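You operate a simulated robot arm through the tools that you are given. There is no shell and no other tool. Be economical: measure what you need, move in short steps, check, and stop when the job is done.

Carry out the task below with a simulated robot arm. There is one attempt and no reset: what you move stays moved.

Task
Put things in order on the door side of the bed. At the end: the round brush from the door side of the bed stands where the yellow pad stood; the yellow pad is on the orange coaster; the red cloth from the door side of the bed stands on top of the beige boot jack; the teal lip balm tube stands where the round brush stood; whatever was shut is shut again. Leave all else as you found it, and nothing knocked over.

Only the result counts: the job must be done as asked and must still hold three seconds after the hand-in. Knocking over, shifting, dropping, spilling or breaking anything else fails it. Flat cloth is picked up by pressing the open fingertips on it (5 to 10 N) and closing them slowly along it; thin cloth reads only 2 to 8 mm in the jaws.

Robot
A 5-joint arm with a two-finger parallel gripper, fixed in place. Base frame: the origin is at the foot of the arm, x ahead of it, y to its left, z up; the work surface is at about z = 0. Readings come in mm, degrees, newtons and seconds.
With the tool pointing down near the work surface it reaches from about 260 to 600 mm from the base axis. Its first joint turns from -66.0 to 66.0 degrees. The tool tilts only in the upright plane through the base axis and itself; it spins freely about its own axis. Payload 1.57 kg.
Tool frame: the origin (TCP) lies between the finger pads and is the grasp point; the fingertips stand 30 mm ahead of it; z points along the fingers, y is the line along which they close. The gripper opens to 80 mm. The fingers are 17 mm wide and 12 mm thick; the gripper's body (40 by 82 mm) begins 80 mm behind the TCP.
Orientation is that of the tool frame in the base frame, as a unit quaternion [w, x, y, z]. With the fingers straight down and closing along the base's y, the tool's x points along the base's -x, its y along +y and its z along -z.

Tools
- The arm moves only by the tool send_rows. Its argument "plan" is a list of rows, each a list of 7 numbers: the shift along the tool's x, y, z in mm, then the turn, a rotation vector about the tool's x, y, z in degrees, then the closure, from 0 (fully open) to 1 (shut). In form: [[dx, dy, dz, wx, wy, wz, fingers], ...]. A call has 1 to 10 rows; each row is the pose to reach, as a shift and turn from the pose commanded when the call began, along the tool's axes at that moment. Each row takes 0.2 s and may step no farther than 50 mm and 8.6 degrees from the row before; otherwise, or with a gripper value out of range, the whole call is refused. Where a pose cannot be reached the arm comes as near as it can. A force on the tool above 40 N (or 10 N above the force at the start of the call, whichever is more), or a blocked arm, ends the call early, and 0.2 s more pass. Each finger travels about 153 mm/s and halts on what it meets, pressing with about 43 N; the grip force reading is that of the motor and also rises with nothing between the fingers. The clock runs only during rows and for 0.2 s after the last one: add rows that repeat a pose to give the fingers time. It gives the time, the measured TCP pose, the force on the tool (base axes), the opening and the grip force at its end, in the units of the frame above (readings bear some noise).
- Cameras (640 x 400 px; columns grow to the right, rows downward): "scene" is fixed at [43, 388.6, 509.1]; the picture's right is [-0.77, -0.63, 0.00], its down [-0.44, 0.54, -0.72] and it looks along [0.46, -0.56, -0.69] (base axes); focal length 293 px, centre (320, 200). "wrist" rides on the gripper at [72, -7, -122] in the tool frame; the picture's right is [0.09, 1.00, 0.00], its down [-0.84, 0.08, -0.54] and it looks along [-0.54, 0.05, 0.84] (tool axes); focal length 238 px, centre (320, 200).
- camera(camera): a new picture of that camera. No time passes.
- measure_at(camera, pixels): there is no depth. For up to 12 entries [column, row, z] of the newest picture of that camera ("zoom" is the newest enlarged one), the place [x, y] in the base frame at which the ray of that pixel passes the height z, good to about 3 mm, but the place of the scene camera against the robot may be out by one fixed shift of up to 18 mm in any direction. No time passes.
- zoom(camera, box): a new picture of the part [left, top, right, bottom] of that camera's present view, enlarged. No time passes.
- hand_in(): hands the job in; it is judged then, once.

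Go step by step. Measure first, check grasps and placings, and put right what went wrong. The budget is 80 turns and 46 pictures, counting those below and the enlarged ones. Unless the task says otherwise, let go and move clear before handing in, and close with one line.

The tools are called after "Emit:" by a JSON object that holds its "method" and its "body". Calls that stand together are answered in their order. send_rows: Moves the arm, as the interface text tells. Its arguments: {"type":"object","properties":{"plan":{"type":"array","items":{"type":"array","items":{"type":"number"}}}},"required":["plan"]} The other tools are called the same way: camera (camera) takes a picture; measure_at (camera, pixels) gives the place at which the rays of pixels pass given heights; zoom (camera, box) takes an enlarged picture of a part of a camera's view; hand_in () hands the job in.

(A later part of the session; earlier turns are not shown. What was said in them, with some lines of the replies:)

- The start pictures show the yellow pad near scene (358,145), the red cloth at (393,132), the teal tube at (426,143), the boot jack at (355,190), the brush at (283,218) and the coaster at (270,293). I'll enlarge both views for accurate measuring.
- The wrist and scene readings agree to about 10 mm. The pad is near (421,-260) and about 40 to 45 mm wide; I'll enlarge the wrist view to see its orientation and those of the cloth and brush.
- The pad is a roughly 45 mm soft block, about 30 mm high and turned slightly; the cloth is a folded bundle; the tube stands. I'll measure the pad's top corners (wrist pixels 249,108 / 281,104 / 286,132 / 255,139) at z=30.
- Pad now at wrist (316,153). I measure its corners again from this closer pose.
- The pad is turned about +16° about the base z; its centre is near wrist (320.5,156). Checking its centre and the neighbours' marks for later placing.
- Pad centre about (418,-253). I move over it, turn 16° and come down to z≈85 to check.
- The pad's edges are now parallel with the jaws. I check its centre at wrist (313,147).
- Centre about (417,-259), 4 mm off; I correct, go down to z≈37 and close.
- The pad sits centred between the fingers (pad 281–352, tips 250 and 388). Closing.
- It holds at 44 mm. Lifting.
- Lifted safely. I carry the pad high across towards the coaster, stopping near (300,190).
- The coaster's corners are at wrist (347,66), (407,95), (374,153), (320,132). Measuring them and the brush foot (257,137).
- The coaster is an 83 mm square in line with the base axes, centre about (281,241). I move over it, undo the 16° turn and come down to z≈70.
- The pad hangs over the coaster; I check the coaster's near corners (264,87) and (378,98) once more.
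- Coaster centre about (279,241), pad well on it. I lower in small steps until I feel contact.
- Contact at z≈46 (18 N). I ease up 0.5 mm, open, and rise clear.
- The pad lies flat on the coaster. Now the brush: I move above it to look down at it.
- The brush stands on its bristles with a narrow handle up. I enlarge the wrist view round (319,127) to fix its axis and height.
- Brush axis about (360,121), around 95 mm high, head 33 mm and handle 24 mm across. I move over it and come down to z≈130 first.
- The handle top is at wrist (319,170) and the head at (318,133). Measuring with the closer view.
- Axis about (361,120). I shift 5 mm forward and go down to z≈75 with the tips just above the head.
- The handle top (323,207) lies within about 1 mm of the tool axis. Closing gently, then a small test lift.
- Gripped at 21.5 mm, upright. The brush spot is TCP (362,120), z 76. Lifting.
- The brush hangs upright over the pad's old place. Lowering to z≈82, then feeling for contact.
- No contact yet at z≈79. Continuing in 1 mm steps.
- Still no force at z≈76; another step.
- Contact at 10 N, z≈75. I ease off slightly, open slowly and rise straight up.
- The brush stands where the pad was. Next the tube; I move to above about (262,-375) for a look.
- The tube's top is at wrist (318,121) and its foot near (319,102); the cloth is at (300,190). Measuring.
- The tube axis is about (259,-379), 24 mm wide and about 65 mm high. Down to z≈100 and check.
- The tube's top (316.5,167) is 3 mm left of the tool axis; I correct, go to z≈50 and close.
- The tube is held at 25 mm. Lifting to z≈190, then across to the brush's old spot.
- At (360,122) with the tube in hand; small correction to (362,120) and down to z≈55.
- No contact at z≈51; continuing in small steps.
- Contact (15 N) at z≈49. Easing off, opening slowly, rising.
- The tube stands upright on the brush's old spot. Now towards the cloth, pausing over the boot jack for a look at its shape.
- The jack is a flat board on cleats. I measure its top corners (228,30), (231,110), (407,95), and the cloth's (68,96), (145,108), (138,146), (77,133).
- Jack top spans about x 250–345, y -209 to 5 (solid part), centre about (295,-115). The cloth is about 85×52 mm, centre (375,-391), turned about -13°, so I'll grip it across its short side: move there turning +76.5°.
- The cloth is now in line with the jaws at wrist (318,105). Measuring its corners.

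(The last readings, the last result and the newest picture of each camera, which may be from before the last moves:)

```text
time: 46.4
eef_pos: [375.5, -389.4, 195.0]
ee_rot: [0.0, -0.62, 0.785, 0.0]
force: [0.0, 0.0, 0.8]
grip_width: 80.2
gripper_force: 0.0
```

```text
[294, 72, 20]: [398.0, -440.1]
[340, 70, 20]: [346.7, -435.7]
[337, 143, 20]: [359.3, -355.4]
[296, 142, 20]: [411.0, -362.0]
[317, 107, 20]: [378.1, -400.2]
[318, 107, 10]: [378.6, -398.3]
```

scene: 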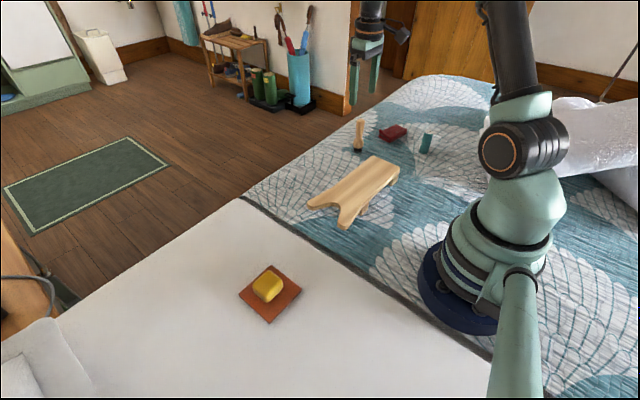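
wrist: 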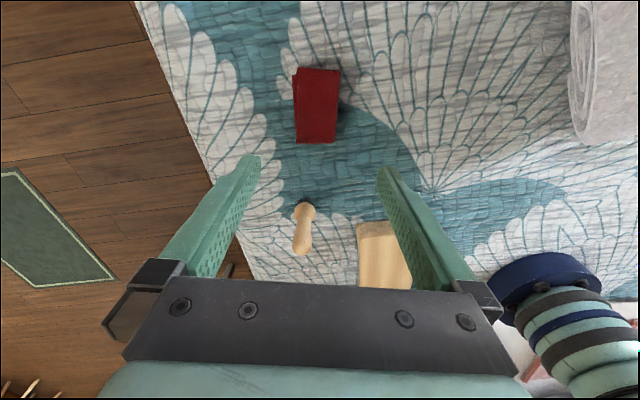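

Centre about (378,-398). I shift there and come down to z≈75 for a check.

Emit:
{"method": "send_rows", "body": {"plan": [[8, -5, 40, 0, 0, 0, 0], [8, -5, 80, 0, 0, 0, 0], [8, -5, 118, 0, 0, 0, 0], [8, -5, 118, 0, 0, 0, 0]]}}

Emit:
{"method": "camera", "body": {"camera": "wrist"}}

```text
time: 47.4
eef_pos: [378.2, -401.4, 73.2]
ee_rot: [0.0, -0.619, 0.785, 0.0]
force: [1.3, -0.6, 0.3]
grip_width: 80.2
gripper_force: 0.0
```

```text
9 pictures are left
```

wrist: 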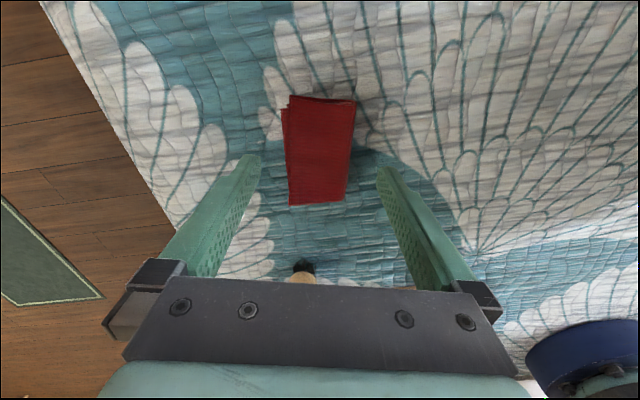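

The cloth (cols 283–355) sits centred between the jaws. Down to z≈34, then a slow close.

Emit:
{"method": "send_rows", "body": {"plan": [[3, 0, 15, 0, 0, 0, 0], [3, 0, 30, 0, 0, 0, 0], [3, 0, 39, 0, 0, 0, 0], [3, 0, 39, 0, 0, 0, 0], [3, 0, 39, 0, 0, 0, 0.2], [3, 0, 39, 0, 0, 0, 0.35], [3, 0, 39, 0, 0, 0, 0.5], [3, 0, 39, 0, 0, 0, 0.6], [3, 0, 39, 0, 0, 0, 0.6]]}}

Emit:
{"method": "camera", "body": {"camera": "wrist"}}

```text
time: 49.4
eef_pos: [378.8, -402.6, 35.0]
ee_rot: [0.0, -0.62, 0.785, 0.0]
force: [0.8, -0.6, 0.3]
grip_width: 53.1
gripper_force: 42.8
```

```text
8 pictures are left
```

wrist: 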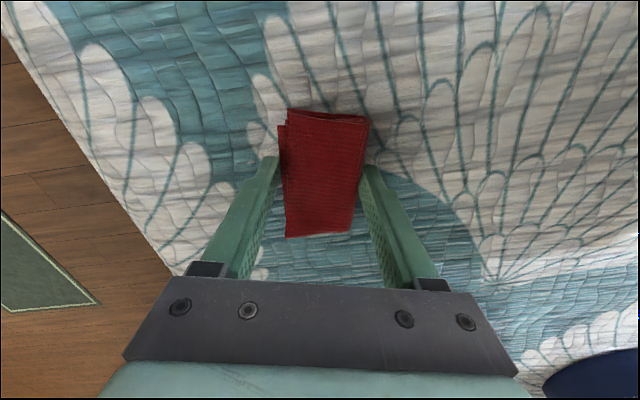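

Held firmly at 53 mm. Lifting to z≈190.

Emit:
{"method": "send_rows", "body": {"plan": [[0, 0, -15, 0, 0, 0, 0.6], [0, 0, -50, 0, 0, 0, 0.6], [0, 0, -90, 0, 0, 0, 0.6], [0, 0, -130, 0, 0, 0, 0.6], [0, 0, -160, 0, 0, 0, 0.6], [0, 0, -160, 0, 0, 0, 0.6]]}}

Emit:
{"method": "camera", "body": {"camera": "wrist"}}

```text
time: 50.8
eef_pos: [380.8, -404.1, 197.2]
ee_rot: [0.0, -0.619, 0.786, 0.0]
force: [-0.2, 0.4, -0.6]
grip_width: 53.0
gripper_force: 42.3
```

```text
7 pictures are left
```

wrist: 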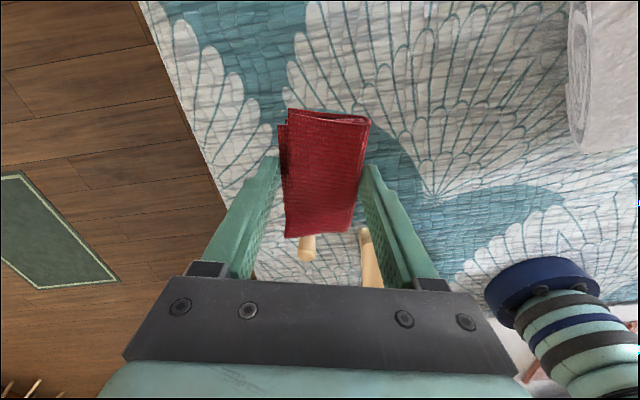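

Cloth held well. Carrying it to above the jack's middle (296,-115), turning it in line with the board.

Emit:
{"method": "send_rows", "body": {"plan": [[-37, 21, 0, 0, 0, -2, 0.6], [-74, 42, 0, 0, 0, -4, 0.6], [-111, 63.5, 0, 0, 0, -6, 0.6], [-148, 84.5, 0, 0, 0, -8, 0.6], [-185, 106, 0, 0, 0, -10, 0.6], [-222, 127, 0, 0, 0, -12, 0.6], [-259.5, 148, 0, 0, 0, -13.5, 0.6], [-259.5, 148, 0, 0, 0, -13.5, 0.6]]}}

Emit:
{"method": "camera", "body": {"camera": "wrist"}}

```text
time: 52.6
eef_pos: [296.8, -113.8, 198.2]
ee_rot: [0.001, -0.707, 0.707, 0.0]
force: [0.0, 0.5, -0.8]
grip_width: 53.0
gripper_force: 43.5
```

```text
6 pictures are left
```

wrist: 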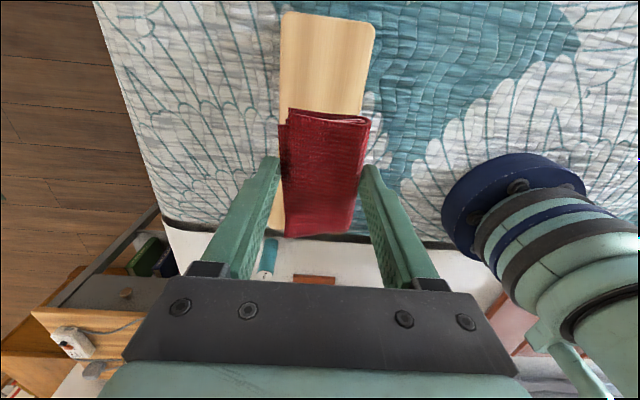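

Board edges at wrist row 80: cols 280 and 369; end at row 14. Checking the centring.

Emit:
{"method": "measure_at", "body": {"camera": "wrist", "pixels": [[280, 80, 40], [369, 80, 40], [325, 14, 40], [279, 118, 40], [365, 105, 40]]}}

```text
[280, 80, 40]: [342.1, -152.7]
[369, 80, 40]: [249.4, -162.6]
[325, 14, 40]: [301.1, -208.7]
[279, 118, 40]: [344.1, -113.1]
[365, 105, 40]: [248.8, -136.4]
```

Centred (board x 249–343). Lowering to z≈92, then feeling down in small steps.

Emit:
{"method": "send_rows", "body": {"plan": [[0, 0, 45, 0, 0, 0, 0.6], [0, 0, 85, 0, 0, 0, 0.6], [0, 0, 105, 0, 0, 0, 0.6], [0, 0, 105, 0, 0, 0, 0.6]]}}

Emit:
{"method": "zoom", "body": {"camera": "scene", "box": [300, 100, 440, 240]}}

```text
time: 53.6
eef_pos: [297.3, -115.9, 90.0]
ee_rot: [-0.001, -0.707, 0.707, 0.0]
force: [-0.2, -0.2, -0.3]
grip_width: 52.8
gripper_force: 42.8
```

```text
2.86 times, centred on (370, 170) of scene
```

zoom: 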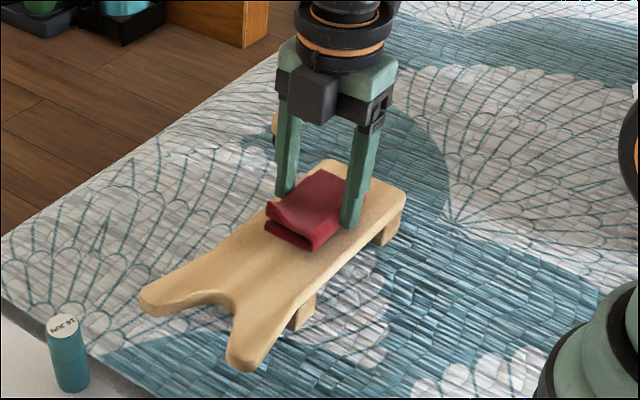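

Emit:
{"method": "send_rows", "body": {"plan": [[0, 0, 2, 0, 0, 0, 0.6], [0, 0, 4, 0, 0, 0, 0.6], [0, 0, 6, 0, 0, 0, 0.6], [0, 0, 6, 0, 0, 0, 0.6]]}}

```text
time: 54.6
eef_pos: [295.2, -116.0, 84.8]
ee_rot: [0.0, 0.707, -0.707, 0.0]
force: [0.0, -0.1, 0.1]
grip_width: 52.7
gripper_force: 43.1
```

No contact at z≈85; continuing.

Emit:
{"method": "send_rows", "body": {"plan": [[0, 0, 1, 0, 0, 0, 0.6], [0, 0, 2, 0, 0, 0, 0.6], [0, 0, 3, 0, 0, 0, 0.6], [0, 0, 3, 0, 0, 0, 0.6]]}}

```text
time: 55.6
eef_pos: [294.0, -115.2, 81.7]
ee_rot: [0.0, -0.707, 0.708, 0.0]
force: [0.8, -0.2, -0.6]
grip_width: 52.7
gripper_force: 43.2
```

Emit:
{"method": "send_rows", "body": {"plan": [[0, 0, 1, 0, 0, 0, 0.6], [0, 0, 2, 0, 0, 0, 0.6], [0, 0, 3, 0, 0, 0, 0.6], [0, 0, 3, 0, 0, 0, 0.6]]}}

```text
time: 56.5
eef_pos: [295.9, -114.8, 79.3]
ee_rot: [0.0, 0.708, -0.706, 0.0]
force: [-4.3, 1.5, 11.0]
grip_width: 52.6
gripper_force: 43.1
stopped in row 4: the force on the tool passed its limit (the readings are from after the stop); the commanded pose is now the measured one
```

Contact (11 N) at z≈79. Opening slowly in place, then rising straight up.

Emit:
{"method": "send_rows", "body": {"plan": [[0, 0, -0.5, 0, 0, 0, 0.6], [0, 0, -0.5, 0, 0, 0, 0.4], [0, 0, -0.5, 0, 0, 0, 0.2], [0, 0, -0.5, 0, 0, 0, 0], [0, 0, -0.5, 0, 0, 0, 0], [0, 0, -35, 0, 0, 0, 0], [0, 0, -75, 0, 0, 0, 0], [0, 0, -115, 0, 0, 0, 0], [0, 0, -140, 0, 0, 0, 0], [0, 0, -140, 0, 0, 0, 0]]}}

Emit:
{"method": "camera", "body": {"camera": "scene"}}

Emit:
{"method": "camera", "body": {"camera": "wrist"}}

```text
time: 58.8
eef_pos: [295.4, -116.5, 221.2]
ee_rot: [0.001, 0.708, -0.706, 0.0]
force: [0.1, 0.4, 0.6]
grip_width: 80.1
gripper_force: 0.0
```

```text
4 pictures are left
```

scene: 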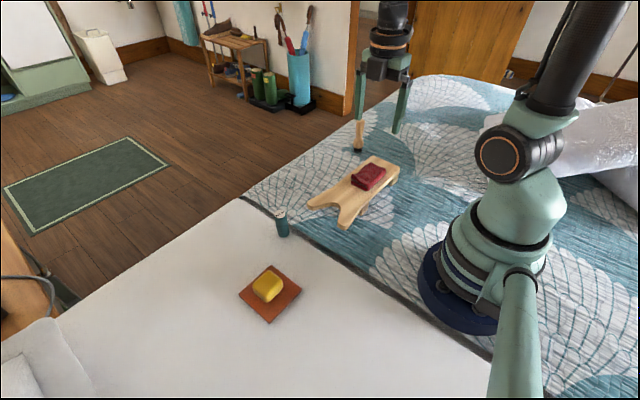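

```text
3 pictures are left
```

wrist: 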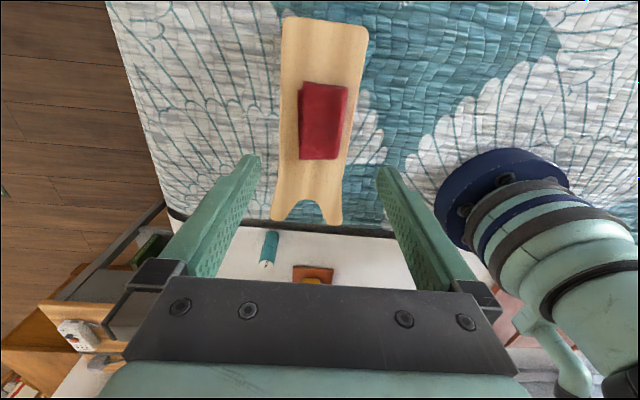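

The scene shows everything in place: the brush at (358,133), cloth flat on the jack at (369,177), tube upright at (282,222) and pad on the coaster at (268,285). The arm is clear with the jaws empty, and I opened nothing that would need shutting, so I hand in.

Emit:
{"method": "hand_in", "body": {}}

```text
The job is handed in.
```

The job is handed in: the yellow pad is on the coaster, the brush stands where the pad was, the tube stands where the brush was, the red cloth is on the boot jack, and nothing was knocked over.
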